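You operate a simulated robot arm through the tools that you are given. There is no shell and no other tool. Be economical: measure what you need, move in short steps, check, and stop when the job is done.

You run a simulated robot arm. Do the job below in one go: nothing can be reset, and whatever is moved stays where it is left.

## Task
Move the blue button to the set gauge, gauge it, then tray it.
Fine: it has rested 30 min on the grey stand; 25 % or less is PASS, more is RETEST; table in, lever down with fingers clear, table out.
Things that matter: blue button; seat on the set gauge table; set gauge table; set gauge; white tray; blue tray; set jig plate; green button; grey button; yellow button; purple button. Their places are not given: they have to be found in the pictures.

The check looks at the end state, three seconds after you hand in, the way a careful person would. Anything else that was tipped, shoved, dropped, spilled or broken makes it a failure.

## Robot
A 7-joint arm with a two-finger parallel gripper, fixed in place. Base frame: the origin is at the foot of the arm, x ahead of it, y to its left, z up; the work surface is at about z = 1.6. Units: cm, degrees, N and s.
With the tool pointing down near the work surface it reaches from about 24 to 62 cm from the base axis. Its first joint turns from -66.0 to 66.0 degrees. Payload 2.6 kg.
Tool frame: the origin (TCP) lies between the finger pads and is the grasp point; the fingertips stand 3 cm ahead of it; z points along the fingers, y is the line along which they close. Largest opening 9.4 cm; finger width 2.8, thickness 1; the body of the gripper, 5 by 9.6 cm, starts 5.5 cm behind the TCP.
Orientation is that of the tool frame in the base frame, as a unit quaternion [x, y, z, w]. With the fingers straight down and closing along the base's y, the tool's x points along the base's -x, its y along +y and its z along -z.

## Interface
- The arm moves only by the tool nudge_tool. Its argument "rows" is one flat list of numbers, 7 for each row, row after row: the turn, a rotation vector about the tool's x, y, z in degrees, then the shift along the tool's x, y, z in cm, then the opening, from 0 (shut) to 1 (fully open). In form: [wx, wy, wz, dx, dy, dz, fingers, wx, wy, wz, dx, dy, dz, fingers, ...]. A call has 1 to 12 rows; each row is the pose to reach, as a shift and turn from the pose commanded when the call began, along the tool's axes at that moment. A row lasts 0.2 s, in which the tool goes at most 5 cm and 8.6 degrees; a call with a longer step from one row to the next is refused whole, and so is a gripper value outside its range. Where a pose cannot be reached the arm comes as near as it can. A force on the tool above 40 N (or 10 N above the force at the start of the call, whichever is more), or a blocked arm, ends the call early, and 0.2 s more pass. Each finger travels about 7.2 cm/s and halts on what it meets, pressing with about 25 N; the grip force reading is that of the motor and also rises with nothing between the fingers. The clock runs only during rows and for 0.2 s after the last one: add rows that repeat a pose to give the fingers time. The reply holds the time, the measured pose of the TCP, the force on the tool along the base axes, the opening and the grip force, in the units named above and with some noise.
- Cameras (640 x 400 px; columns grow to the right, rows downward): "scene" is fixed at [1.95, 42.1, 58.28]; the picture's right is [-0.91, -0.41, 0.00], its down [-0.20, 0.45, -0.87] and it looks along [0.36, -0.79, -0.49] (base axes); focal length 363 px, centre (320, 200). "wrist" rides on the gripper at [7.6, 1.4, -10.2] in the tool frame; the picture's right is [-0.18, 0.98, 0.00], its down [-0.75, -0.14, -0.64] and it looks along [-0.63, -0.12, 0.77] (tool axes); focal length 243 px, centre (320, 200).
- grab_frame(camera): a new picture of that camera. The clock stands still meanwhile.
- point_at(camera, pixels): for up to 12 pixels [column, row] of the newest picture of that camera ("zoom" is the newest enlarged one), the place [x, y, z] in the base frame of the surface seen there, good to about 0.2 cm, but the place of the scene camera against the robot may be out by one fixed shift of up to 1.8 cm in any direction. The clock stands still meanwhile.
- enlarge(camera, box): a new picture of the part [left, top, right, bottom] of that camera's present view, enlarged. The clock stands still meanwhile.
- job_done(): hands the job in; it is judged then, once.

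Keep the steps short. Do not move on a guess: measure, check each grasp and each placing, and mend mistakes. In all there are 80 turns and 34 pictures (those below and enlarged ones count). Leave the gripper open and the arm clear of the work at the hand-in unless told otherwise, and finish with a single line.

The tools are called after ">>>" as name(argument=value, ...) on one line, values as JSON. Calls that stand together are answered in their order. nudge_tool: Moves the arm, as the interface text tells. Its arguments: {"type":"object","properties":{"rows":{"type":"array"}},"required":["rows"]} The other tools are called the same way: grab_frame (camera) takes a picture; point_at (camera, pixels) gives the place of the surface under pixels of a picture; enlarge (camera, box) takes an enlarged picture of a part of a camera's view; job_done () hands the job in.

At the start:

```text
time: 0.0
position: [32.56, -10.64, 36.14]
ee_rot: [-0.001, 1.0, 0.0, 0.001]
wrist_force: [-0.9, 0.1, 0.5]
width: 9.39
grip_force: 0.0
```

scene: 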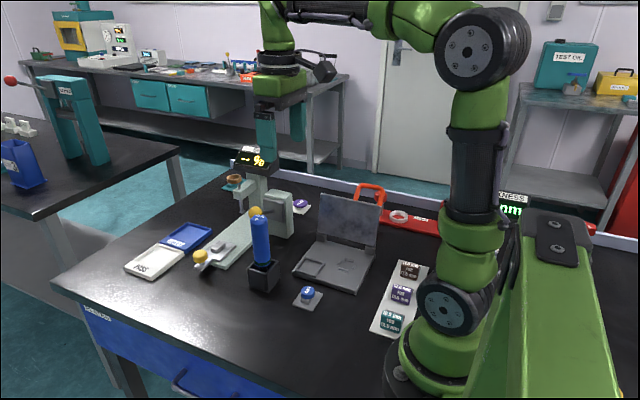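
wrist: 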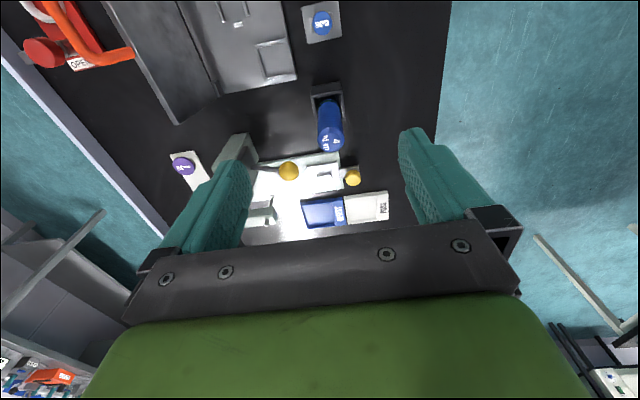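

I'll start by looking closely at the gauge area and the button area in the scene view.

>>> enlarge(camera="scene", box=[110, 140, 330, 310])

>>> enlarge(camera="scene", box=[270, 170, 450, 345])

>>> enlarge(camera="wrist", box=[150, 0, 450, 240])

```text
2.35 times, centred on (220, 225) of scene
```

zoom: 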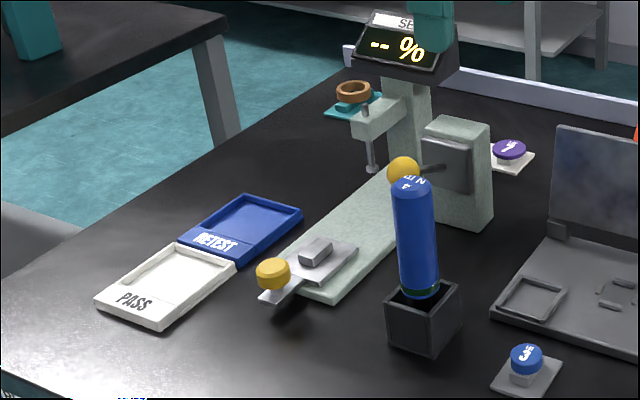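

```text
2.29 times, centred on (360, 258) of scene
```

zoom: 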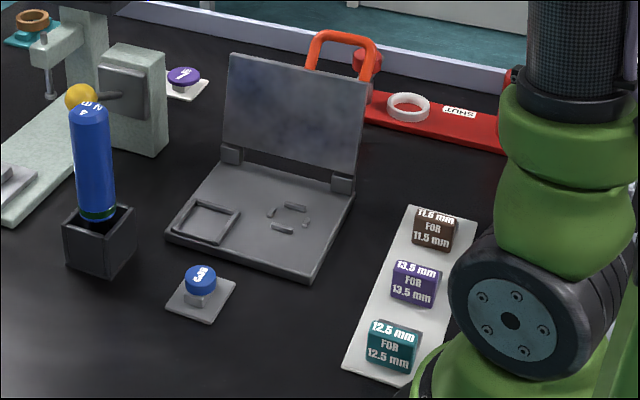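

```text
1.67 times, centred on (300, 120) of wrist
```

zoom: 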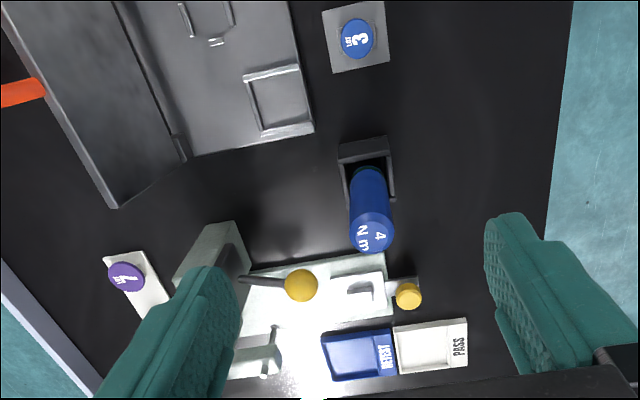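

The blue button (marked 3) sits on the grey stand. The gauge has a yellow knob on its table and a yellow ball on its lever, with the trays beside it. I'll measure these in the wrist zoom.

>>> point_at(camera="zoom", pixels=[[357, 40], [332, 65], [384, 10], [362, 288], [352, 270], [382, 308], [408, 295], [300, 285], [345, 355], [425, 348], [372, 235], [230, 250]])

>>> grab_frame(camera="scene")

>>> point_at(camera="scene", pixels=[[308, 290], [215, 246], [200, 257], [256, 211], [155, 262], [188, 236], [262, 220], [235, 182], [238, 208], [302, 203], [264, 285], [280, 215]])

```text
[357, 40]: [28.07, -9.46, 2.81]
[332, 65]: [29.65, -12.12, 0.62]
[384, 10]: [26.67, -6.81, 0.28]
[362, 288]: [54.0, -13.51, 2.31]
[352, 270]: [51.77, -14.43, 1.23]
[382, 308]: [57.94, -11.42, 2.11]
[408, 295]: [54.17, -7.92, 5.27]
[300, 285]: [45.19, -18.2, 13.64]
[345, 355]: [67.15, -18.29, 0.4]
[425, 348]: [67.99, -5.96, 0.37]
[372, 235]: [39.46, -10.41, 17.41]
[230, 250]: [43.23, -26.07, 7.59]
```

```text
28 pictures are left
```

scene: 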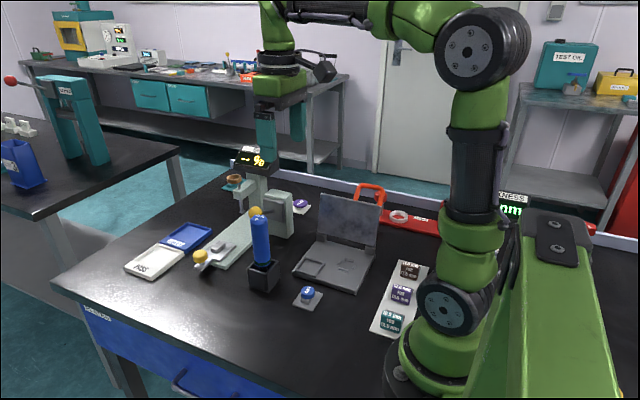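

```text
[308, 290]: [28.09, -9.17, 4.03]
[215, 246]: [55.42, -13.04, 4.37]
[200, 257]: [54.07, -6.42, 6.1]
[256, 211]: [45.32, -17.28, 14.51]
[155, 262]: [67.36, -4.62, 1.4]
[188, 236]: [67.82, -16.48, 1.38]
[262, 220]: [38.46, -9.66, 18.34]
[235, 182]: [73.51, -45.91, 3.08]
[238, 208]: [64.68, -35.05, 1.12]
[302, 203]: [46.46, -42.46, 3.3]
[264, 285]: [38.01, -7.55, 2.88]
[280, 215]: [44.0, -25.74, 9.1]
```

The wrist and scene readings differ by about (0, +0.9, +1.1), which is the scene camera's fixed shift, so I'll trust the wrist. The button is near (28.1, -9.5). Next I move above it to z about 16, narrow the fingers, and look again.

>>> nudge_tool(rows=[0, 0, 0, 1.5, 0.4, 4, 0.8, 0, 0, 0, 3, 0.8, 8, 0.6, 0, 0, 0, 4.5, 1.2, 12, 0.6, 0, 0, 0, 4.5, 1.2, 16, 0.6, 0, 0, 0, 4.5, 1.2, 20, 0.6, 0, 0, 0, 4.5, 1.2, 20, 0.6])

>>> grab_frame(camera="wrist")

```text
time: 1.4
position: [27.84, -9.57, 16.02]
ee_rot: [0.0, 1.0, 0.0, 0.0]
wrist_force: [-0.6, 0.8, 0.2]
width: 5.65
grip_force: 0.0
```

```text
27 pictures are left
```

wrist: 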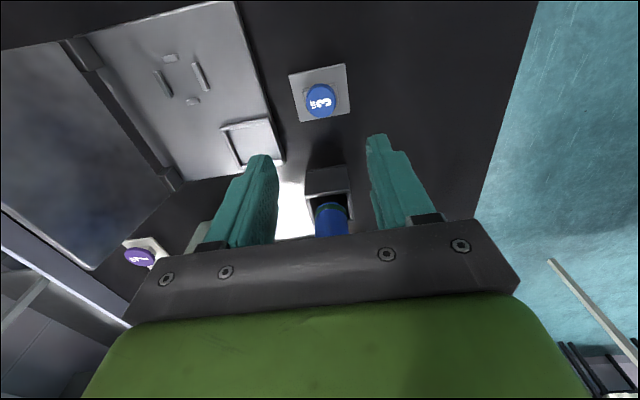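

>>> point_at(camera="wrist", pixels=[[320, 99], [308, 95], [334, 95], [320, 86], [321, 114], [296, 112], [345, 110], [341, 72], [292, 80], [370, 60], [281, 155], [239, 15]])

>>> enlarge(camera="wrist", box=[270, 50, 370, 130])

```text
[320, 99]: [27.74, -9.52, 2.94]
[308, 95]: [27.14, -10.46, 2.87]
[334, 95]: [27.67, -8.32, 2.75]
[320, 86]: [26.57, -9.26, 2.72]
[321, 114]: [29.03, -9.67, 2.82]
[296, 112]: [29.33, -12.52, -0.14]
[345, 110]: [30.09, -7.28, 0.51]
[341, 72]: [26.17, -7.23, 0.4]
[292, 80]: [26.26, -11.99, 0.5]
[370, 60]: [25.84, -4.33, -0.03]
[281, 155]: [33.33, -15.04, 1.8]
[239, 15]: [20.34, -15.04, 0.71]
```

```text
5.00 times, centred on (320, 90) of wrist
```

zoom: 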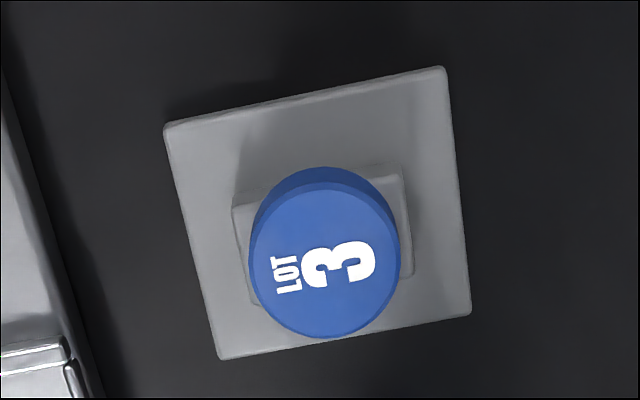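

The button is about 2.2–2.4 cm across with its top near z 2.8 in the wrist frame. It rests on a block of similar width, so I need its height from a side view.

>>> enlarge(camera="scene", box=[284, 272, 334, 317])

```text
8.89 times, centred on (309, 294) of scene
```

zoom: 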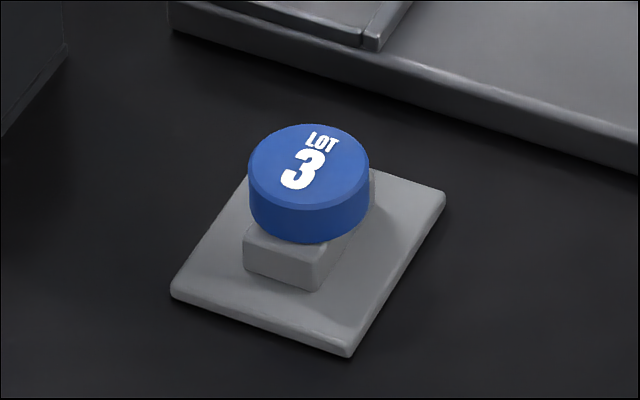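

>>> point_at(camera="zoom", pixels=[[308, 160], [308, 212], [308, 236], [320, 250], [285, 245], [310, 283], [250, 250], [335, 260], [300, 315], [420, 195], [100, 300], [500, 250]])

```text
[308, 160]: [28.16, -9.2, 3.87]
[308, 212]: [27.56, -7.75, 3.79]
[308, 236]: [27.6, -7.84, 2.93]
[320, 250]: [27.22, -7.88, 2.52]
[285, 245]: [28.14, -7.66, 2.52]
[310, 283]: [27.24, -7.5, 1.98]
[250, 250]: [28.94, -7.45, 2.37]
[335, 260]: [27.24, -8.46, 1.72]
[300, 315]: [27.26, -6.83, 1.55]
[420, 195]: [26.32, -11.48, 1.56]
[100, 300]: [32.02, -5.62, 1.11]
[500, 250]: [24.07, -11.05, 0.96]
```

The button is about 1.2 cm thick and its bottom is about 1.5 cm above the bench. The block is narrow along x (1.8 cm) and long along y, so gripping along x would straddle it. Before choosing the grip I want a close view of the gauge seat, so I rise and move over there, staying above the screwdriver.

>>> nudge_tool(rows=[0, 0, 0, 0, 0, -5, 0.6, 0, 0, 0, 0, 0, -10, 0.6, 0, 0, 0, -4, -1, -11, 0.6, 0, 0, 0, -8, -2, -11, 0.6, 0, 0, 0, -12, -3, -11, 0.6, 0, 0, 0, -16, -3.5, -11, 0.6, 0, 0, 0, -18, -3.5, -11, 0.6, 0, 0, 0, -18, -3.5, -11, 0.6])

>>> grab_frame(camera="wrist")

```text
time: 3.2
position: [46.16, -13.1, 27.09]
ee_rot: [0.001, 1.0, 0.0, 0.001]
wrist_force: [1.3, -0.3, -0.9]
width: 5.66
grip_force: 0.1
```

```text
24 pictures are left
```

wrist: 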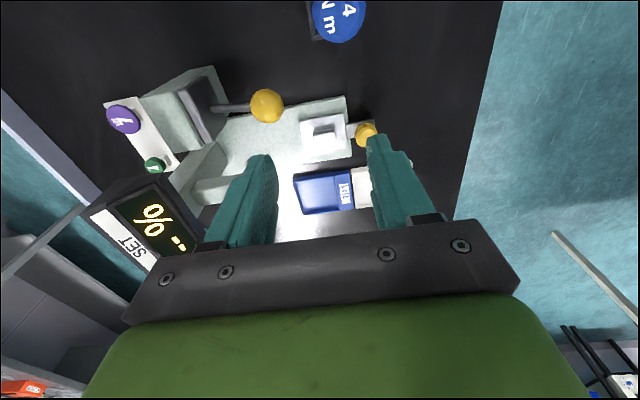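

>>> enlarge(camera="wrist", box=[200, 70, 400, 220])

>>> point_at(camera="zoom", pixels=[[395, 180], [378, 195], [440, 170], [420, 205], [330, 160], [465, 135], [480, 265], [345, 285], [530, 205], [215, 105], [470, 85], [490, 280]])

>>> point_at(camera="wrist", pixels=[[293, 176], [302, 214], [354, 208], [349, 170], [355, 170], [366, 205], [320, 190], [150, 110], [205, 75], [245, 107], [200, 180], [240, 180]])

```text
2.67 times, centred on (300, 145) of wrist
```

zoom: 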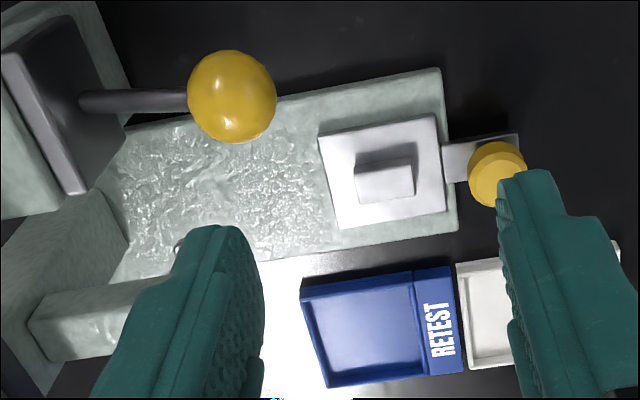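

```text
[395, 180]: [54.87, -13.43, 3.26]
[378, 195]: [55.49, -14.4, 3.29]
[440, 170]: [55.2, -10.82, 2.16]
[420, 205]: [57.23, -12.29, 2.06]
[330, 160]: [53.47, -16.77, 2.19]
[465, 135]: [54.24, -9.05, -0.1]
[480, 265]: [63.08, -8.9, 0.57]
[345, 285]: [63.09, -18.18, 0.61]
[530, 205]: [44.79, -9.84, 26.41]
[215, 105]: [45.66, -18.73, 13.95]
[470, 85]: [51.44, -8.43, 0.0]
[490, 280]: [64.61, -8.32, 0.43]
```

```text
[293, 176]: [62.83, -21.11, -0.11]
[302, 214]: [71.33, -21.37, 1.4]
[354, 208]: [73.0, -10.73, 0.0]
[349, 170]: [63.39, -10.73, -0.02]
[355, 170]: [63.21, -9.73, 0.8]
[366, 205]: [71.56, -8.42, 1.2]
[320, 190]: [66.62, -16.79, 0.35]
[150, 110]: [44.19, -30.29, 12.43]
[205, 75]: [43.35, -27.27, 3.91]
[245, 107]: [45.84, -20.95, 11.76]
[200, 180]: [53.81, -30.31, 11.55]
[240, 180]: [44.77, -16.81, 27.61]
```

The seat block sits on the table plate (plate z about 2.15, seat top about 3.3) and is long along y, like the stand block. The gauge axis runs nearly along base y. I'll turn the tool 90° so it closes along x with the camera on the +y side, and go back above the button.

>>> nudge_tool(rows=[0, 0, 8, 1.6, 0.3, 0, 0.6, 0, 0, 16, 3.2, 0.6, 0, 0.6, 0, 0, 24, 4.8, 0.9, 0, 0.6, 0, 0, 32, 6.4, 1.2, 0, 0.6, 0, 0, 40, 8.0, 1.5, 0, 0.6, 0, 0, 48, 9.6, 1.8, 0, 0.6, 0, 0, 56, 11.2, 2.1, 0, 0.6, 0, 0, 64, 12.8, 2.4, 0, 0.6, 0, 0, 72, 14.4, 2.8, 2, 0.6, 0, 0, 80, 16, 3.2, 5, 0.6, 0, 0, 88, 17.6, 3.55, 8, 0.6, 0, 0, 90, 18.3, 3.65, 10, 0.6])

>>> grab_frame(camera="wrist")

```text
time: 5.8
position: [27.71, -9.51, 17.25]
ee_rot: [0.708, 0.706, 0.0, 0.001]
wrist_force: [-1.0, 0.5, -0.4]
width: 5.65
grip_force: 0.0
```

```text
22 pictures are left
```

wrist: 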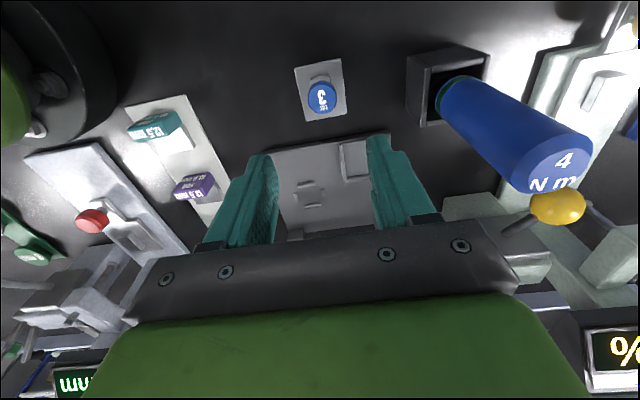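

>>> point_at(camera="wrist", pixels=[[322, 95], [309, 97], [336, 97], [321, 84], [323, 111], [320, 76], [300, 75], [342, 110], [302, 115], [380, 100]])

>>> enlarge(camera="wrist", box=[280, 50, 360, 130])

```text
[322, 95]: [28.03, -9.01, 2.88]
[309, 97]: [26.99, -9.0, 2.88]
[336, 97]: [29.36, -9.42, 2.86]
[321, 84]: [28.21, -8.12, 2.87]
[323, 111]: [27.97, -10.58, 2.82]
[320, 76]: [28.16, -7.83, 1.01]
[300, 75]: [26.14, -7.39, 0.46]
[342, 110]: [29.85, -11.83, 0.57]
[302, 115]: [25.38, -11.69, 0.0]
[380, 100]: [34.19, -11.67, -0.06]
```

```text
5.00 times, centred on (320, 90) of wrist
```

zoom: 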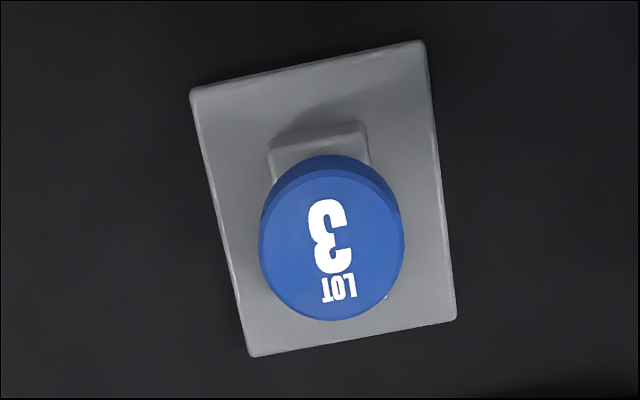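

The button centre is (28.1, -9.35), its top is 2.87, and the bench reads 0 in this frame. I lower to z 6.5 so the tips stay above the button, then check.

>>> nudge_tool(rows=[0, 0, 0, 0.15, 0.38, 4, 0.5, 0, 0, 0, 0.15, 0.38, 8, 0.5, 0, 0, 0, 0.15, 0.38, 10.75, 0.5, 0, 0, 0, 0.15, 0.38, 10.75, 0.5])

>>> enlarge(camera="scene", box=[264, 242, 354, 312])

>>> grab_frame(camera="wrist")

```text
time: 6.8
position: [28.02, -9.5, 6.38]
ee_rot: [0.707, 0.707, 0.0, 0.0]
wrist_force: [-0.2, 0.5, -0.5]
width: 4.69
grip_force: 0.1
```

```text
5.71 times, centred on (309, 277) of scene
```

zoom: 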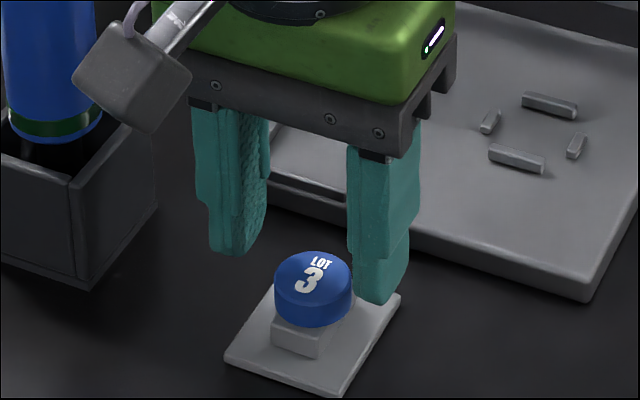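

```text
19 pictures are left
```

wrist: 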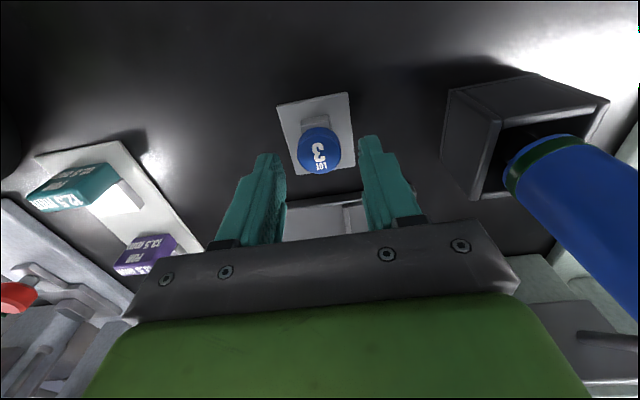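

>>> point_at(camera="wrist", pixels=[[320, 150], [300, 150], [341, 147], [319, 128], [321, 172], [265, 158], [370, 140], [345, 165]])

```text
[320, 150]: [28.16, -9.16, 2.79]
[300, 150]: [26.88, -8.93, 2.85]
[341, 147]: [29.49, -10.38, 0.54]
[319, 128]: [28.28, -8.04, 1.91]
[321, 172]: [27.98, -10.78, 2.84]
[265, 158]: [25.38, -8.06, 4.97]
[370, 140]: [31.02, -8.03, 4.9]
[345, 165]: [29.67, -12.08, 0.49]
```

The fingers are centred on the button. I lower to TCP z about 4.1, which puts the tips at 1.1 with the plate at 0.5, then close.

>>> nudge_tool(rows=[0, 0, 0, 0.1, 0.08, 0.8, 0.5, 0, 0, 0, 0.1, 0.08, 1.6, 0.5, 0, 0, 0, 0.1, 0.08, 2.3, 0.5, 0, 0, 0, 0.1, 0.08, 2.3, 0.5])

>>> nudge_tool(rows=[0, 0, 0, 0, 0, 0, 0.4, 0, 0, 0, 0, 0, 0, 0.3, 0, 0, 0, 0, 0, 0, 0.2, 0, 0, 0, 0, 0, 0, 0.15, 0, 0, 0, 0, 0, 0, 0.15, 0, 0, 0, 0, 0, 0, 0.15])

```text
time: 7.8
position: [28.27, -9.0, 4.12]
ee_rot: [0.707, 0.707, 0.001, 0.0]
wrist_force: [-0.4, -0.6, 0.7]
width: 4.7
grip_force: 0.1
```

```text
time: 9.2
position: [28.34, -9.22, 4.19]
ee_rot: [0.707, 0.707, 0.001, 0.001]
wrist_force: [0.5, 0.5, 0.1]
width: 2.71
grip_force: 25.1
```

It gripped at 2.71 cm wide and 25 N. I lift and check.

>>> nudge_tool(rows=[0, 0, 0, 0, 0, -1, 0.15, 0, 0, 0, 0, 0, -3, 0.15, 0, 0, 0, 0, 0, -7, 0.15, 0, 0, 0, 0, 0, -11, 0.15, 0, 0, 0, 0, 0, -15, 0.15, 0, 0, 0, 0, 0, -19, 0.15, 0, 0, 0, 0, 0, -22, 0.15])

>>> grab_frame(camera="wrist")

```text
time: 10.8
position: [28.22, -9.07, 26.27]
ee_rot: [0.707, 0.707, -0.001, 0.0]
wrist_force: [-1.0, -0.5, 0.0]
width: 2.73
grip_force: 25.1
```

```text
18 pictures are left
```

wrist: 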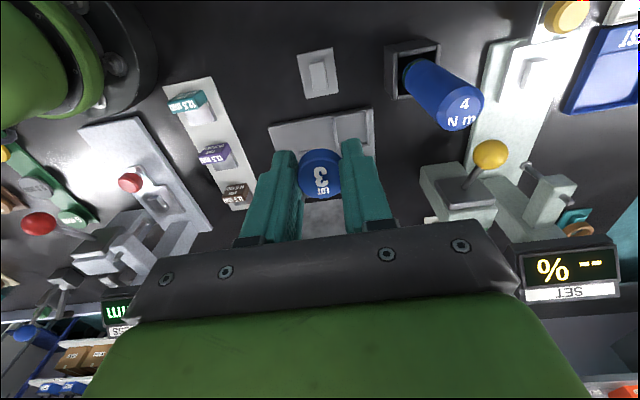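

The button is held. I check its place relative to the TCP before moving on.

>>> point_at(camera="wrist", pixels=[[320, 152], [319, 197], [320, 175], [305, 170], [338, 170], [285, 160], [350, 150]])

```text
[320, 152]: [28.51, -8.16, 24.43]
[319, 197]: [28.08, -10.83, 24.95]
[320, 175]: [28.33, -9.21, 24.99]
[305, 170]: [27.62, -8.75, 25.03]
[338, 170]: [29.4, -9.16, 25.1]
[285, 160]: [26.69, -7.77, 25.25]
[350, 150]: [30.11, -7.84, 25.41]
```

Button centre is about 0.3 cm toward -y from the TCP, and its bottom is about 2.6 cm below the TCP. I carry it high over the screwdriver to above the seat, then lower to z about 17 for a view.

>>> nudge_tool(rows=[0, 0, 0, 0, 4, 0, 0.15, 0, 0, 0, -0.5, 8, 0, 0.15, 0, 0, 0, -1, 12, 0, 0.15, 0, 0, 0, -1.5, 16, 0, 0.15, 0, 0, 0, -2, 20, 0, 0.15, 0, 0, 0, -3, 23.5, 0, 0.15, 0, 0, 0, -4.1, 26.6, 0, 0.15, 0, 0, 0, -4.1, 26.6, 4, 0.15, 0, 0, 0, -4.1, 26.6, 8, 0.15, 0, 0, 0, -4.1, 26.6, 10, 0.15, 0, 0, 0, -4.1, 26.6, 10, 0.15])

>>> grab_frame(camera="wrist")

```text
time: 13.2
position: [54.99, -13.23, 16.12]
ee_rot: [0.707, 0.707, 0.0, 0.0]
wrist_force: [0.3, -0.7, -0.4]
width: 2.75
grip_force: 25.2
```

```text
17 pictures are left
```

wrist: 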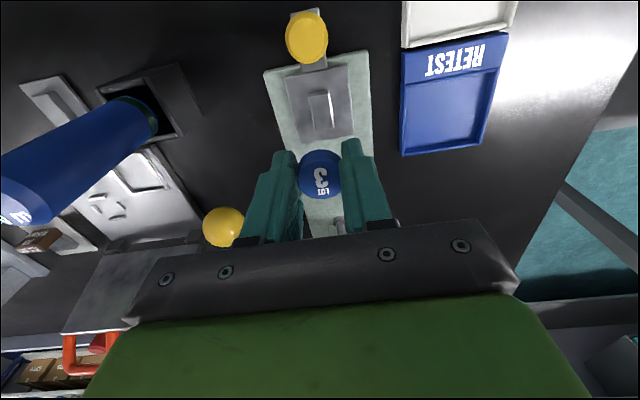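

>>> enlarge(camera="wrist", box=[260, 0, 390, 160])

>>> point_at(camera="wrist", pixels=[[319, 105], [319, 122], [311, 98], [328, 95], [320, 92], [292, 105], [345, 105], [318, 137], [310, 22], [300, 45], [310, 58], [338, 228]])

```text
2.50 times, centred on (325, 80) of wrist
```

zoom: 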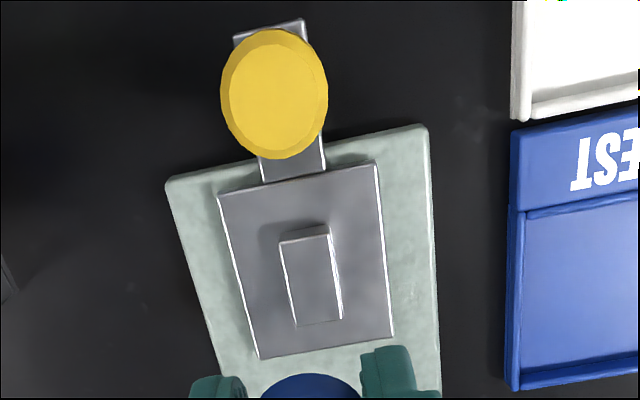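

```text
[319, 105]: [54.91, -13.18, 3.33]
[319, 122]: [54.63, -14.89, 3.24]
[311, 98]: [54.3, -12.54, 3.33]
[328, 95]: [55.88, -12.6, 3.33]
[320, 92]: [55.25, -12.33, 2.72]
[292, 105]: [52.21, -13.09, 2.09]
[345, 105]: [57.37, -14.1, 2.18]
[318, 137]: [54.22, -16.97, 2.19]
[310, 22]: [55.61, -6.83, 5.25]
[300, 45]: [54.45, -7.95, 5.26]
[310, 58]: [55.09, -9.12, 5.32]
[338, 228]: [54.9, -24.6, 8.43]
```

Seat centre is about (55.05, -13.85, 3.33), and the probe foot is at (54.9, -24.6), so the slide is along -y. I now measure the held button in this same view.

>>> point_at(camera="wrist", pixels=[[321, 152], [320, 158], [320, 198], [320, 194], [320, 175], [303, 175], [338, 175], [312, 160], [330, 160]])

```text
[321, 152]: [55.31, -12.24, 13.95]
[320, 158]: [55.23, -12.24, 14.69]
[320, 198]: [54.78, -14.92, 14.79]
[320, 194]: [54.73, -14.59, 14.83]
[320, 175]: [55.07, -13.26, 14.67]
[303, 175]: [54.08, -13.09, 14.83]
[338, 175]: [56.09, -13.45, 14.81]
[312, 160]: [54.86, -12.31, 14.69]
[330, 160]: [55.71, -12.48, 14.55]
```

The held button centre is (55.05, -13.57), so I shift -0.28 in y and lower 10 cm. That puts it just above the seat.

>>> nudge_tool(rows=[0, 0, 0, -0.28, 0, 3, 0.15, 0, 0, 0, -0.28, 0, 6, 0.15, 0, 0, 0, -0.28, 0, 8, 0.15, 0, 0, 0, -0.28, 0, 9.2, 0.15, 0, 0, 0, -0.28, 0, 9.9, 0.15, 0, 0, 0, -0.28, 0, 9.9, 0.15])

>>> enlarge(camera="scene", box=[180, 205, 260, 275])

```text
time: 14.6
position: [54.89, -13.41, 6.09]
ee_rot: [0.707, 0.707, 0.0, 0.0]
wrist_force: [0.2, 0.3, 0.5]
width: 2.72
grip_force: 25.3
```

```text
5.71 times, centred on (220, 240) of scene
```

zoom: 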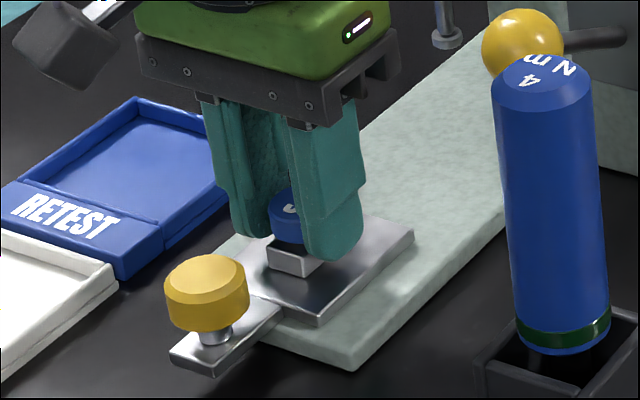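

It hovers just above the block. I lower 0.2 and read the force.

>>> nudge_tool(rows=[0, 0, 0, 0, 0, 0.1, 0.15, 0, 0, 0, 0, 0, 0.2, 0.15, 0, 0, 0, 0, 0, 0.2, 0.15])

```text
time: 15.4
position: [54.87, -13.46, 5.92]
ee_rot: [0.708, 0.707, 0.0, 0.0]
wrist_force: [0.4, -0.4, -1.0]
width: 2.73
grip_force: 25.7
```

>>> nudge_tool(rows=[0, 0, 0, 0, 0, 0.08, 0.15, 0, 0, 0, 0, 0, 0.16, 0.15, 0, 0, 0, 0, 0, 0.16, 0.15])

```text
time: 16.2
position: [54.85, -13.44, 5.74]
ee_rot: [0.707, 0.707, -0.001, 0.001]
wrist_force: [0.5, 0.2, -0.7]
width: 2.71
grip_force: 24.9
```

There's still no contact. I lower another 0.15.

>>> nudge_tool(rows=[0, 0, 0, 0, 0, 0.08, 0.15, 0, 0, 0, 0, 0, 0.15, 0.15, 0, 0, 0, 0, 0, 0.15, 0.15])

>>> enlarge(camera="scene", box=[205, 230, 235, 255])

```text
time: 17.0
position: [54.89, -13.52, 5.88]
ee_rot: [0.708, 0.706, 0.001, 0.001]
wrist_force: [-0.1, -0.2, 4.9]
width: 2.72
grip_force: 25.3
```

```text
16.00 times, centred on (220, 242) of scene
```

zoom: 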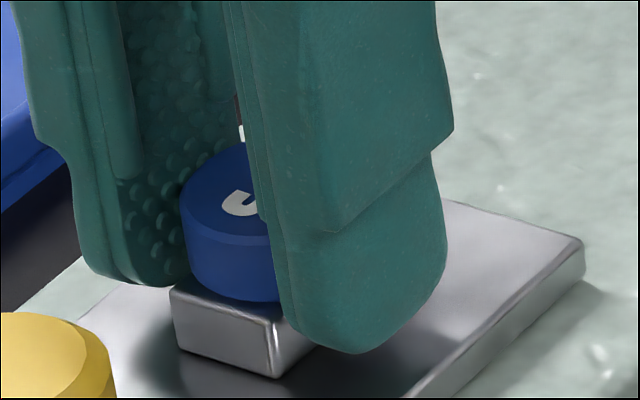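

Contact shows as 5 N up, and the button sits flat on the seat block. I open and rise.

>>> nudge_tool(rows=[0, 0, 0, 0, 0, 0, 0.25, 0, 0, 0, 0, 0, 0, 0.35, 0, 0, 0, 0, 0, 0, 0.45, 0, 0, 0, 0, 0, 0, 0.45, 0, 0, 0, 0, 0, -2, 0.45, 0, 0, 0, 0, 0, -5, 0.45, 0, 0, 0, 2, 0, -8, 0.45, 0, 0, 0, 4, 0, -8, 0.45, 0, 0, 0, 5.7, 0, -8, 0.45, 0, 0, 0, 5.7, 0, -8, 0.45])

>>> grab_frame(camera="wrist")

```text
time: 19.2
position: [54.91, -7.67, 13.78]
ee_rot: [0.707, 0.707, 0.0, 0.001]
wrist_force: [-0.1, 0.5, 0.7]
width: 4.23
grip_force: 0.1
```

```text
13 pictures are left
```

wrist: 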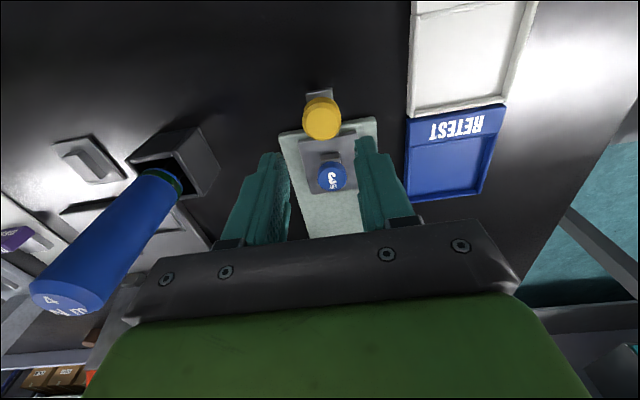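

The button is on the seat. I measure the knob, button and trays in this view.

>>> point_at(camera="wrist", pixels=[[321, 118], [304, 118], [338, 118], [321, 100], [320, 135], [333, 175], [318, 92], [415, 103], [505, 100], [417, 15], [460, 60], [445, 165]])

```text
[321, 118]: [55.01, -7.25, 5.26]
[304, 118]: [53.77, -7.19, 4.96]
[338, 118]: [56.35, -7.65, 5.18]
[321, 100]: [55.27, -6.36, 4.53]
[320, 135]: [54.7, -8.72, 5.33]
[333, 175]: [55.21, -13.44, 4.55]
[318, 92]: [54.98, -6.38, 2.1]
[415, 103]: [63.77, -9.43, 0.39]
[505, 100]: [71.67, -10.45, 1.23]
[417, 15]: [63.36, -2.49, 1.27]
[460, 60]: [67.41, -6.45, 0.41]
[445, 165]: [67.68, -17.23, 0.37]
```

Knob centre is (55.05, -7.5), top 5.3, about 2.6 wide. I lower to z 6.3 around it and close.

>>> nudge_tool(rows=[0, 0, 0, 0.1, 0.12, 3, 0.45, 0, 0, 0, 0.1, 0.12, 5.5, 0.45, 0, 0, 0, 0.1, 0.12, 7.45, 0.45, 0, 0, 0, 0.1, 0.12, 7.45, 0.45, 0, 0, 0, 0.1, 0.12, 7.45, 0.3, 0, 0, 0, 0.1, 0.12, 7.45, 0.2, 0, 0, 0, 0.1, 0.12, 7.45, 0.2, 0, 0, 0, 0.1, 0.12, 7.45, 0.2])

```text
time: 21.0
position: [55.04, -7.66, 6.25]
ee_rot: [0.706, 0.708, 0.002, 0.001]
wrist_force: [24.6, -1.2, -10.7]
width: 3.15
grip_force: 44.9
```

There's a side force of 24.6 N, so the grip isn't centred. I open again and look.

>>> nudge_tool(rows=[0, 0, 0, 0, 0, 0, 0.35, 0, 0, 0, 0, 0, 0, 0.45, 0, 0, 0, 0, 0, 0, 0.45])

>>> enlarge(camera="scene", box=[180, 225, 240, 275])

```text
time: 21.8
position: [54.85, -7.62, 6.19]
ee_rot: [0.707, 0.707, 0.0, 0.001]
wrist_force: [-1.1, -0.2, 0.9]
width: 4.22
grip_force: 0.1
```

```text
8.00 times, centred on (210, 250) of scene
```

zoom: 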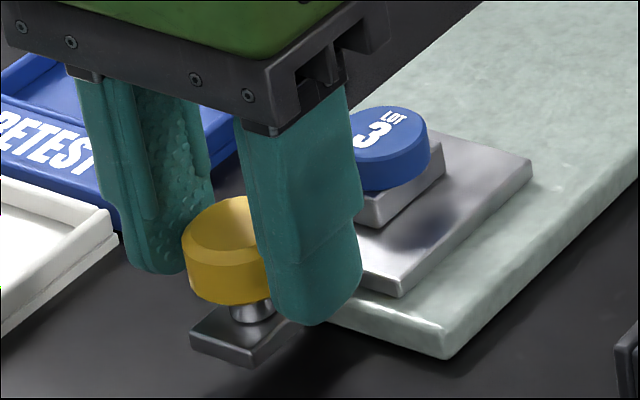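

The hand sits about 0.2 cm toward -x of the knob. I shift +0.2 and close gently, leaving the button alone.

>>> nudge_tool(rows=[0, 0, 0, 0, 0.2, 0, 0.45, 0, 0, 0, 0, 0.2, 0, 0.38, 0, 0, 0, 0, 0.2, 0, 0.3, 0, 0, 0, 0, 0.2, 0, 0.26, 0, 0, 0, 0, 0.2, 0, 0.26])

```text
time: 23.0
position: [55.08, -7.67, 6.03]
ee_rot: [0.708, 0.706, -0.002, -0.002]
wrist_force: [-20.4, 0.8, 5.8]
width: 3.17
grip_force: 45.0
```

Force is now -20 N, so the centre lies about halfway. I shift back 0.09 while gripping.

>>> nudge_tool(rows=[0, 0, 0, 0, -0.09, 0, 0.3, 0, 0, 0, 0, -0.09, 0, 0.3])

```text
time: 23.6
position: [54.98, -7.75, 6.09]
ee_rot: [0.709, 0.706, 0.0, 0.0]
wrist_force: [-15.0, -1.0, -1.9]
width: 3.17
grip_force: 45.3
```

The side force has eased. Now I slide the table inward along -y, starting with a short 2 cm trial.

>>> nudge_tool(rows=[0, 0, 0, -0.3, -0.03, 0, 0.3, 0, 0, 0, -0.8, -0.04, 0, 0.3, 0, 0, 0, -1.4, -0.04, 0, 0.3, 0, 0, 0, -2, -0.04, 0, 0.3, 0, 0, 0, -2, -0.04, 0, 0.3])

```text
time: 24.8
position: [55.06, -9.59, 6.13]
ee_rot: [0.706, 0.708, 0.0, 0.001]
wrist_force: [2.1, 0.7, -18.1]
width: 3.11
grip_force: 45.1
```

It moved 2 cm with little resistance along the slide. I continue with a hair lower command.

>>> nudge_tool(rows=[0, 0, 0, -0.6, 0, 0.05, 0.3, 0, 0, 0, -1.3, 0, 0.06, 0.3, 0, 0, 0, -2, 0, 0.06, 0.3, 0, 0, 0, -2.7, 0, 0.06, 0.3, 0, 0, 0, -3.4, 0, 0.06, 0.3, 0, 0, 0, -4, 0, 0.06, 0.3, 0, 0, 0, -4, 0, 0.06, 0.3])

>>> enlarge(camera="scene", box=[180, 180, 290, 270])

```text
time: 26.4
position: [55.01, -13.77, 6.1]
ee_rot: [0.708, 0.706, -0.001, -0.001]
wrist_force: [-7.5, 0.1, -16.2]
width: 3.12
grip_force: 44.9
```

```text
4.44 times, centred on (235, 225) of scene
```

zoom: 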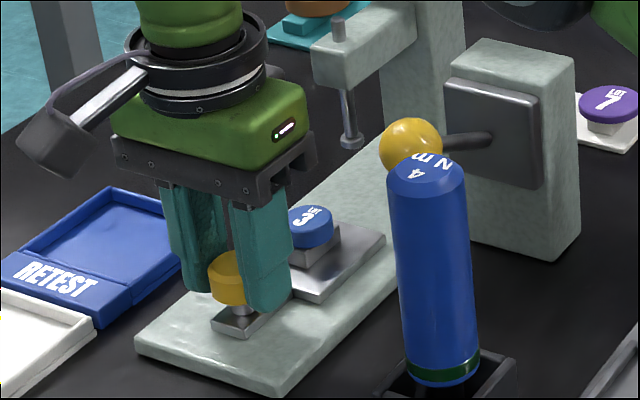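

The table and button slide with the knob. I continue toward the probe, 4.6 cm, in small steps.

>>> nudge_tool(rows=[0, 0, 0, -0.6, 0, 0.03, 0.3, 0, 0, 0, -1.2, 0, 0.05, 0.3, 0, 0, 0, -1.8, 0, 0.05, 0.3, 0, 0, 0, -2.4, 0, 0.05, 0.3, 0, 0, 0, -3, 0, 0.05, 0.3, 0, 0, 0, -3.6, 0, 0.05, 0.3, 0, 0, 0, -4.1, 0, 0.05, 0.3, 0, 0, 0, -4.6, 0, 0.05, 0.3, 0, 0, 0, -4.6, 0, 0.05, 0.3])

```text
time: 28.4
position: [55.04, -18.38, 6.16]
ee_rot: [0.707, 0.707, -0.001, -0.001]
wrist_force: [-27.1, -1.9, 6.8]
width: 3.16
grip_force: 44.9
```

There's no end stop yet. I ease the side force and push on gently to feel for the stop.

>>> nudge_tool(rows=[0, 0, 0, 0, -0.06, 0, 0.3, 0, 0, 0, -0.15, -0.07, 0, 0.3, 0, 0, 0, -0.3, -0.07, 0, 0.3, 0, 0, 0, -0.3, -0.07, 0, 0.3])

```text
time: 29.4
position: [54.97, -18.53, 6.17]
ee_rot: [0.706, 0.708, -0.001, 0.0]
wrist_force: [-11.6, -0.6, -3.0]
width: 3.11
grip_force: 45.0
```

>>> enlarge(camera="scene", box=[195, 175, 285, 250])

>>> point_at(camera="zoom", pixels=[[374, 108], [374, 142], [385, 150], [360, 150], [300, 215], [420, 120], [370, 185], [270, 40]])

```text
5.33 times, centred on (240, 212) of scene
```

zoom: 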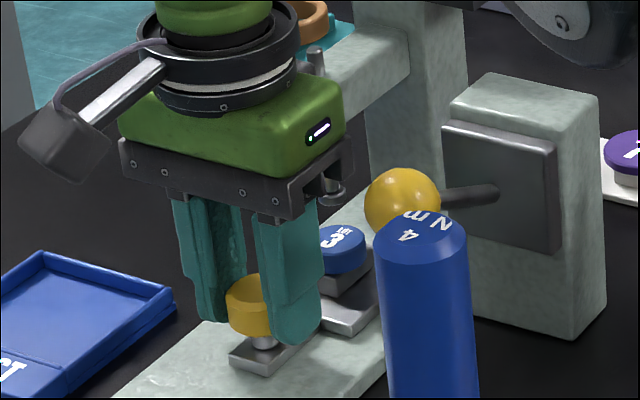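

```text
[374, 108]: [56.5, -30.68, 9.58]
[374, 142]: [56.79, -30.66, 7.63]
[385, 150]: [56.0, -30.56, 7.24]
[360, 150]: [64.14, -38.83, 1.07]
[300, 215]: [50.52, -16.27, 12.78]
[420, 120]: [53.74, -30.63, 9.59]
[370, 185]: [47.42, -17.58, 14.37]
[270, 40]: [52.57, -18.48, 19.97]
```

The button looks nearly under the probe foot. I push another 0.6 in small steps to find the stop.

>>> nudge_tool(rows=[0, 0, 0, -0.2, -0.02, 0, 0.3, 0, 0, 0, -0.4, -0.03, 0, 0.3, 0, 0, 0, -0.6, -0.03, 0, 0.3, 0, 0, 0, -0.6, -0.03, 0, 0.3])

```text
time: 30.4
position: [55.03, -18.74, 6.12]
ee_rot: [0.707, 0.708, 0.004, -0.003]
wrist_force: [-15.0, 23.8, 3.8]
width: 3.14
grip_force: 44.8
```

The stop is reached at y -18.74 with 24 N, so the table is in. I open, rise straight up, and move above the lever ball at z about 22 with the fingers shutting on the way.

>>> nudge_tool(rows=[0, 0, 0, 0.3, 0, 0, 0.35, 0, 0, 0, 0.4, 0, 0, 0.45, 0, 0, 0, 0.4, 0, 0, 0.5, 0, 0, 0, 0.4, 0, -3, 0.5, 0, 0, 0, 0.4, 0, -7, 0.4, 0, 0, 0, 0.4, 0, -11, 0.2, 0, 0, 0, 0.4, 0, -15, 0.0, 0, 0, 0, 0.4, -4, -16, 0.0, 0, 0, 0, 0.4, -8, -16, 0.0, 0, 0, 0, 0.4, -9.5, -16, 0.0, 0, 0, 0, 0.4, -9.5, -16, 0.0])

>>> grab_frame(camera="wrist")

```text
time: 32.8
position: [45.52, -18.8, 22.05]
ee_rot: [0.708, 0.707, 0.0, -0.001]
wrist_force: [0.8, 0.2, -0.2]
width: 0.01
grip_force: 24.4
```

```text
9 pictures are left
```

wrist: 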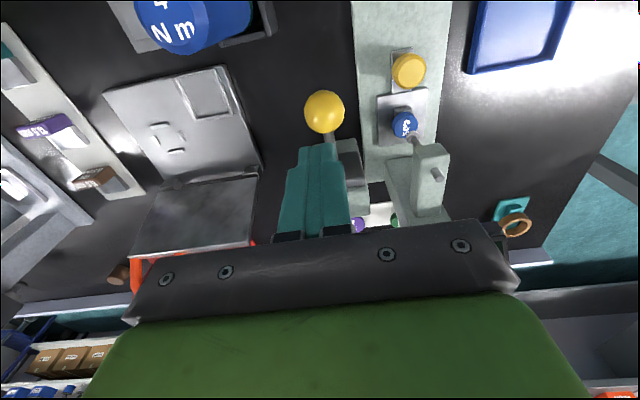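

>>> point_at(camera="wrist", pixels=[[324, 110], [306, 112], [342, 112], [324, 95], [324, 128], [332, 140], [405, 122], [417, 137], [430, 150], [345, 165]])

```text
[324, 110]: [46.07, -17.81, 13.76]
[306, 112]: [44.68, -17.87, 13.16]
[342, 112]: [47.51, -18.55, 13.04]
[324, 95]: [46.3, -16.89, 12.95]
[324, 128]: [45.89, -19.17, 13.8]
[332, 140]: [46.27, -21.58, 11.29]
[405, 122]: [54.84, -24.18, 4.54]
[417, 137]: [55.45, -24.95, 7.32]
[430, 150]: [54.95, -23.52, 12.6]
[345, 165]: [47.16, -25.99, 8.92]
```

Ball centre is about (46.1, -18.3), top about 14. I centre over it and press down gradually; contact should come at TCP z about 17.

>>> nudge_tool(rows=[0, 0, 0, 0.5, 0.55, 2.5, 0, 0, 0, 0, 0.5, 0.55, 4.5, 0, 0, 0, 0, 0.5, 0.55, 5.2, 0, 0, 0, 0, 0.5, 0.55, 5.8, 0, 0, 0, 0, 0.5, 0.55, 6.4, 0, 0, 0, 0, 0.5, 0.55, 6.4, 0])

```text
time: 34.2
position: [46.06, -18.27, 15.76]
ee_rot: [0.707, 0.707, 0.001, -0.001]
wrist_force: [-0.4, 0.6, 2.6]
width: 0.0
grip_force: 25.3
```

A light 2.6 N contact, and the lever is moving down. I continue.

>>> nudge_tool(rows=[0, 0, 0, 0, 0, 0.5, 0, 0, 0, 0, 0, 0, 1.0, 0, 0, 0, 0, 0, 0, 1.5, 0, 0, 0, 0, 0, 0, 2.0, 0, 0, 0, 0, 0, 0, 2.5, 0, 0, 0, 0, 0, 0, 3.0, 0, 0, 0, 0, 0, 0, 3.0, 0])

```text
time: 35.8
position: [46.05, -18.24, 12.74]
ee_rot: [0.707, 0.707, 0.001, -0.001]
wrist_force: [0.0, 0.6, 2.6]
width: 0.0
grip_force: 25.8
```

>>> nudge_tool(rows=[0, 0, 0, 0, 0, 0.5, 0, 0, 0, 0, 0, 0, 1.0, 0, 0, 0, 0, 0, 0, 1.5, 0, 0, 0, 0, 0, 0, 2.0, 0, 0, 0, 0, 0, 0, 2.5, 0, 0, 0, 0, 0, 0, 3.0, 0, 0, 0, 0, 0, 0, 3.0, 0])

>>> grab_frame(camera="scene")

```text
time: 37.4
position: [46.01, -18.36, 9.82]
ee_rot: [0.708, 0.706, 0.0, 0.002]
wrist_force: [-14.6, 2.0, 34.1]
width: 0.0
grip_force: 25.4
```

```text
8 pictures are left
```

scene: 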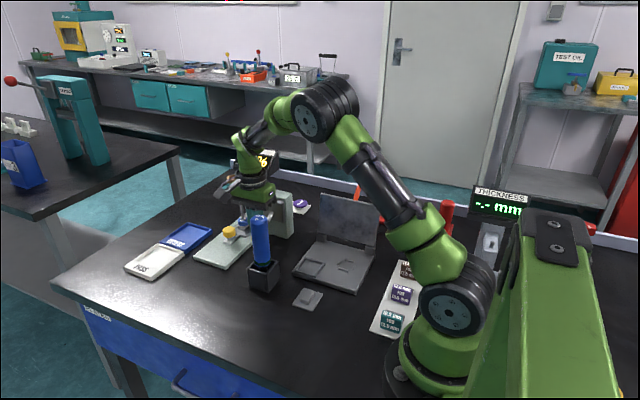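

The lever has bottomed with 34 N. I lift off and back away so the display can be seen.

>>> nudge_tool(rows=[0, 0, 0, 0, 0, -2, 0, 0, 0, 0, 0, 0, -6, 0, 0, 0, 0, 0, 0, -10, 0, 0, 0, 0, 0, 0, -14, 0, 0, 0, 0, 0, 0, -18, 0, 0, 0, 0, 0, -4, -19, 0, 0, 0, 0, 0, -8, -19, 0, 0, 0, 0, 0, -12, -19, 0, 0, 0, 0, 0, -16, -19, 0, 0, 0, 0, 0, -16, -19, 0])

>>> enlarge(camera="scene", box=[200, 140, 310, 240])

```text
time: 39.6
position: [30.08, -18.33, 28.74]
ee_rot: [0.708, 0.707, 0.0, 0.0]
wrist_force: [0.5, -0.1, -0.4]
width: 0.0
grip_force: 25.2
```

```text
4.00 times, centred on (255, 190) of scene
```

zoom: 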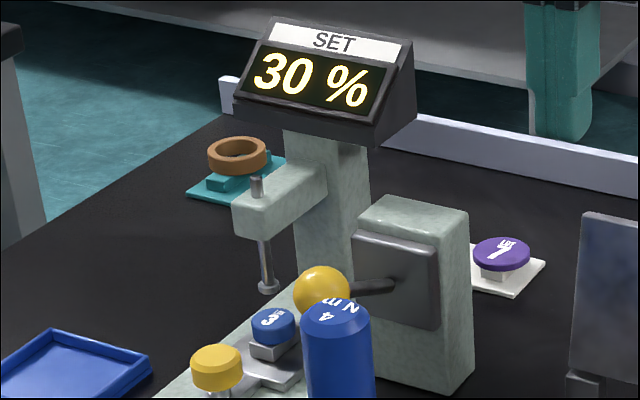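

The display reads 30 %, which is more than 25, so the result is RETEST and the button goes in the blue tray. The lever has sprung back up. I check the probe and button alignment by points.

>>> point_at(camera="zoom", pixels=[[268, 290], [266, 286], [274, 318], [262, 318], [285, 318], [216, 358], [322, 280], [258, 185]])

```text
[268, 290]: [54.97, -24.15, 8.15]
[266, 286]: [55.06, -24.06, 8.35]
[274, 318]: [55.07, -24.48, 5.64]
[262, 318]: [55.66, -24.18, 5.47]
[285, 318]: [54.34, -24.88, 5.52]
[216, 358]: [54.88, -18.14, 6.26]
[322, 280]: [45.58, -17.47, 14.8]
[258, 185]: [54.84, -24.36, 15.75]
```

The alignment is good: both are at about y -24.2 to -24.5. Now the table goes out: I go back over the knob (55.05, -18.6), opening the fingers, and stop at z 11.

>>> nudge_tool(rows=[0, 0, 0, 0, 5, 0, 0.2, 0, 0, 0, 0, 10, 0, 0.45, 0, 0, 0, -0.2, 15, 0, 0.45, 0, 0, 0, -0.2, 20, 0, 0.45, 0, 0, 0, -0.2, 24.93, 0, 0.45, 0, 0, 0, -0.2, 24.93, 5, 0.45, 0, 0, 0, -0.2, 24.93, 10, 0.45, 0, 0, 0, -0.2, 24.93, 14, 0.45, 0, 0, 0, -0.2, 24.93, 17.7, 0.45, 0, 0, 0, -0.2, 24.93, 17.7, 0.45, 0, 0, 0, -0.2, 24.93, 17.7, 0.45])

>>> grab_frame(camera="wrist")

```text
time: 42.0
position: [54.95, -18.65, 11.1]
ee_rot: [0.707, 0.707, 0.0, 0.0]
wrist_force: [-0.5, 0.2, 0.2]
width: 4.24
grip_force: 0.0
out of reach, approached as far as the arm can: row 5
```

```text
6 pictures are left
```

wrist: 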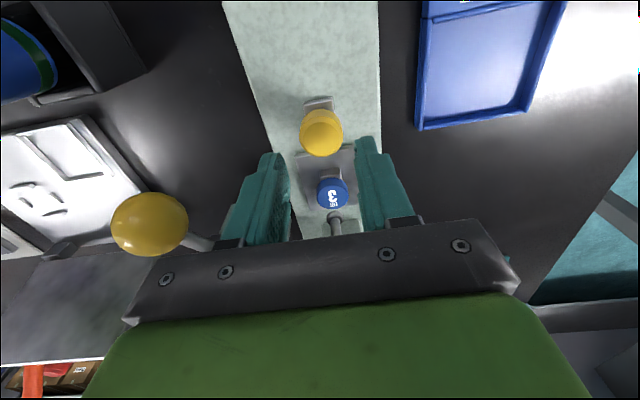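

>>> point_at(camera="wrist", pixels=[[320, 125], [301, 130], [342, 130], [320, 112], [320, 152], [332, 192], [336, 222], [430, 120], [535, 105], [560, 10], [422, 30], [485, 70]])

```text
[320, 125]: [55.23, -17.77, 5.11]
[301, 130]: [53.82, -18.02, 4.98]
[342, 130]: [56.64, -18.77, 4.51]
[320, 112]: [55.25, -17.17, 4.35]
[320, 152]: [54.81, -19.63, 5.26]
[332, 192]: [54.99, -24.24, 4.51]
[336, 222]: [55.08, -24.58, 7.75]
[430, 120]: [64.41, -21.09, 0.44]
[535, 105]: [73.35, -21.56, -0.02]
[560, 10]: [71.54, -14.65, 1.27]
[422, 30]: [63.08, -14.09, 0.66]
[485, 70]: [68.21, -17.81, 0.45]
```

Knob centre is (55.15, -18.4). I lower onto it and close.

>>> nudge_tool(rows=[0, 0, 0, 0.15, 0.1, 2.5, 0.45, 0, 0, 0, 0.15, 0.1, 4.9, 0.45, 0, 0, 0, 0.15, 0.1, 4.9, 0.4, 0, 0, 0, 0.15, 0.1, 4.9, 0.32, 0, 0, 0, 0.15, 0.1, 4.9, 0.3, 0, 0, 0, 0.15, 0.1, 4.9, 0.3])

```text
time: 43.4
position: [55.01, -18.51, 6.05]
ee_rot: [0.708, 0.706, -0.001, -0.001]
wrist_force: [-10.6, -0.1, 0.2]
width: 3.18
grip_force: 45.1
```

The knob is gripped well, so I pull the table out along +y, 8.5 cm first.

>>> nudge_tool(rows=[0, 0, 0, 0.3, -0.02, 0, 0.3, 0, 0, 0, 1.0, -0.02, 0, 0.3, 0, 0, 0, 1.8, -0.02, 0, 0.3, 0, 0, 0, 2.6, -0.02, 0, 0.3, 0, 0, 0, 3.4, -0.02, 0, 0.3, 0, 0, 0, 4.2, -0.02, 0, 0.3, 0, 0, 0, 5, -0.02, 0, 0.3, 0, 0, 0, 5.8, -0.02, 0, 0.3, 0, 0, 0, 6.6, -0.02, 0, 0.3, 0, 0, 0, 7.4, -0.02, 0, 0.3, 0, 0, 0, 8.2, -0.02, 0, 0.3, 0, 0, 0, 8.5, -0.02, 0, 0.3])

```text
time: 46.0
position: [54.89, -9.98, 5.97]
ee_rot: [0.707, 0.707, 0.0, 0.0]
wrist_force: [-1.1, -0.9, -12.2]
width: 3.14
grip_force: 45.3
```

>>> nudge_tool(rows=[0, 0, 0, 0.5, 0, 0, 0.3, 0, 0, 0, 1.0, 0, 0, 0.3, 0, 0, 0, 1.5, 0, 0, 0.3, 0, 0, 0, 2.0, 0, 0, 0.3, 0, 0, 0, 2.3, 0, 0, 0.3, 0, 0, 0, 2.6, 0, 0, 0.3, 0, 0, 0, 2.6, 0, 0, 0.3])

```text
time: 47.6
position: [55.08, -7.42, 6.13]
ee_rot: [0.708, 0.706, -0.002, 0.002]
wrist_force: [-5.9, -15.2, -9.4]
width: 3.17
grip_force: 45.4
```

The out-stop is reached at y -7.4 with -15 N. I release, rise, and move over the button for a measuring view.

>>> nudge_tool(rows=[0, 0, 0, -0.2, 0, 0, 0.35, 0, 0, 0, -0.2, 0, 0, 0.48, 0, 0, 0, -0.2, 0, 0, 0.5, 0, 0, 0, -0.2, 0, -3, 0.5, 0, 0, 0, -0.2, 0, -7, 0.5, 0, 0, 0, -3, 0, -8.5, 0.5, 0, 0, 0, -6, 0, -8.5, 0.5, 0, 0, 0, -6, 0, -8.5, 0.5])

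>>> grab_frame(camera="wrist")

```text
time: 49.4
position: [54.98, -13.06, 14.66]
ee_rot: [0.707, 0.707, 0.0, -0.001]
wrist_force: [-0.2, 0.7, -0.3]
width: 4.69
grip_force: 0.2
```

```text
5 pictures are left
```

wrist: 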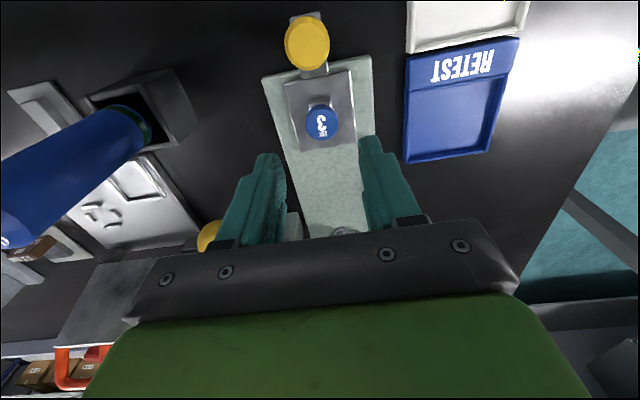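

>>> point_at(camera="wrist", pixels=[[322, 120], [306, 120], [339, 120], [322, 107], [322, 140], [420, 85], [497, 75], [415, 150], [485, 145], [408, 155], [455, 115], [435, 110]])

```text
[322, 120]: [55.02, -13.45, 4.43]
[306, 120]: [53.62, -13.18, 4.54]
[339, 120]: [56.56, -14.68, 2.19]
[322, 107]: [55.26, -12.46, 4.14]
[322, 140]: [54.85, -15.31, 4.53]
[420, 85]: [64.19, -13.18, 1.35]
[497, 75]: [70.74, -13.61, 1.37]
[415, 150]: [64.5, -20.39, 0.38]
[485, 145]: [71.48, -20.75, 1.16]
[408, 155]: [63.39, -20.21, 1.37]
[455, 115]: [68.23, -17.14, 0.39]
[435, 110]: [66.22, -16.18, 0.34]
```

The button is still centred at (55.0, -13.8). The blue tray's inside runs x 64.2–71.5, y -14 to -20.8, floor 0.4, which is beyond the straight-down reach, so the tool must tilt outward. I therefore re-grip with the fingers closing along y, so the tilt plane lies parallel to the pads. First I turn the tool back by 90° in place above the button.

>>> nudge_tool(rows=[0, 0, -8.4, -0.7, 0, -1, 0.5, 0, 0, -16.8, -0.7, 0, -1, 0.5, 0, 0, -25.2, -0.7, 0, -1, 0.5, 0, 0, -33.6, -0.7, 0, -1, 0.5, 0, 0, -42, -0.7, 0, -1, 0.5, 0, 0, -50.4, -0.7, 0, -1, 0.5, 0, 0, -58.8, -0.7, 0, -1, 0.5, 0, 0, -67.2, -0.7, 0, -1, 0.5, 0, 0, -75.6, -0.7, 0, -1, 0.5, 0, 0, -84, -0.7, 0, -1, 0.5, 0, 0, -90, -0.7, 0, -1, 0.5, 0, 0, -90, -0.7, 0, -1, 0.5])

```text
time: 52.0
position: [55.0, -13.97, 15.71]
ee_rot: [-0.001, 1.0, 0.001, 0.0]
wrist_force: [0.2, -0.8, -0.3]
width: 4.69
grip_force: 0.0
```

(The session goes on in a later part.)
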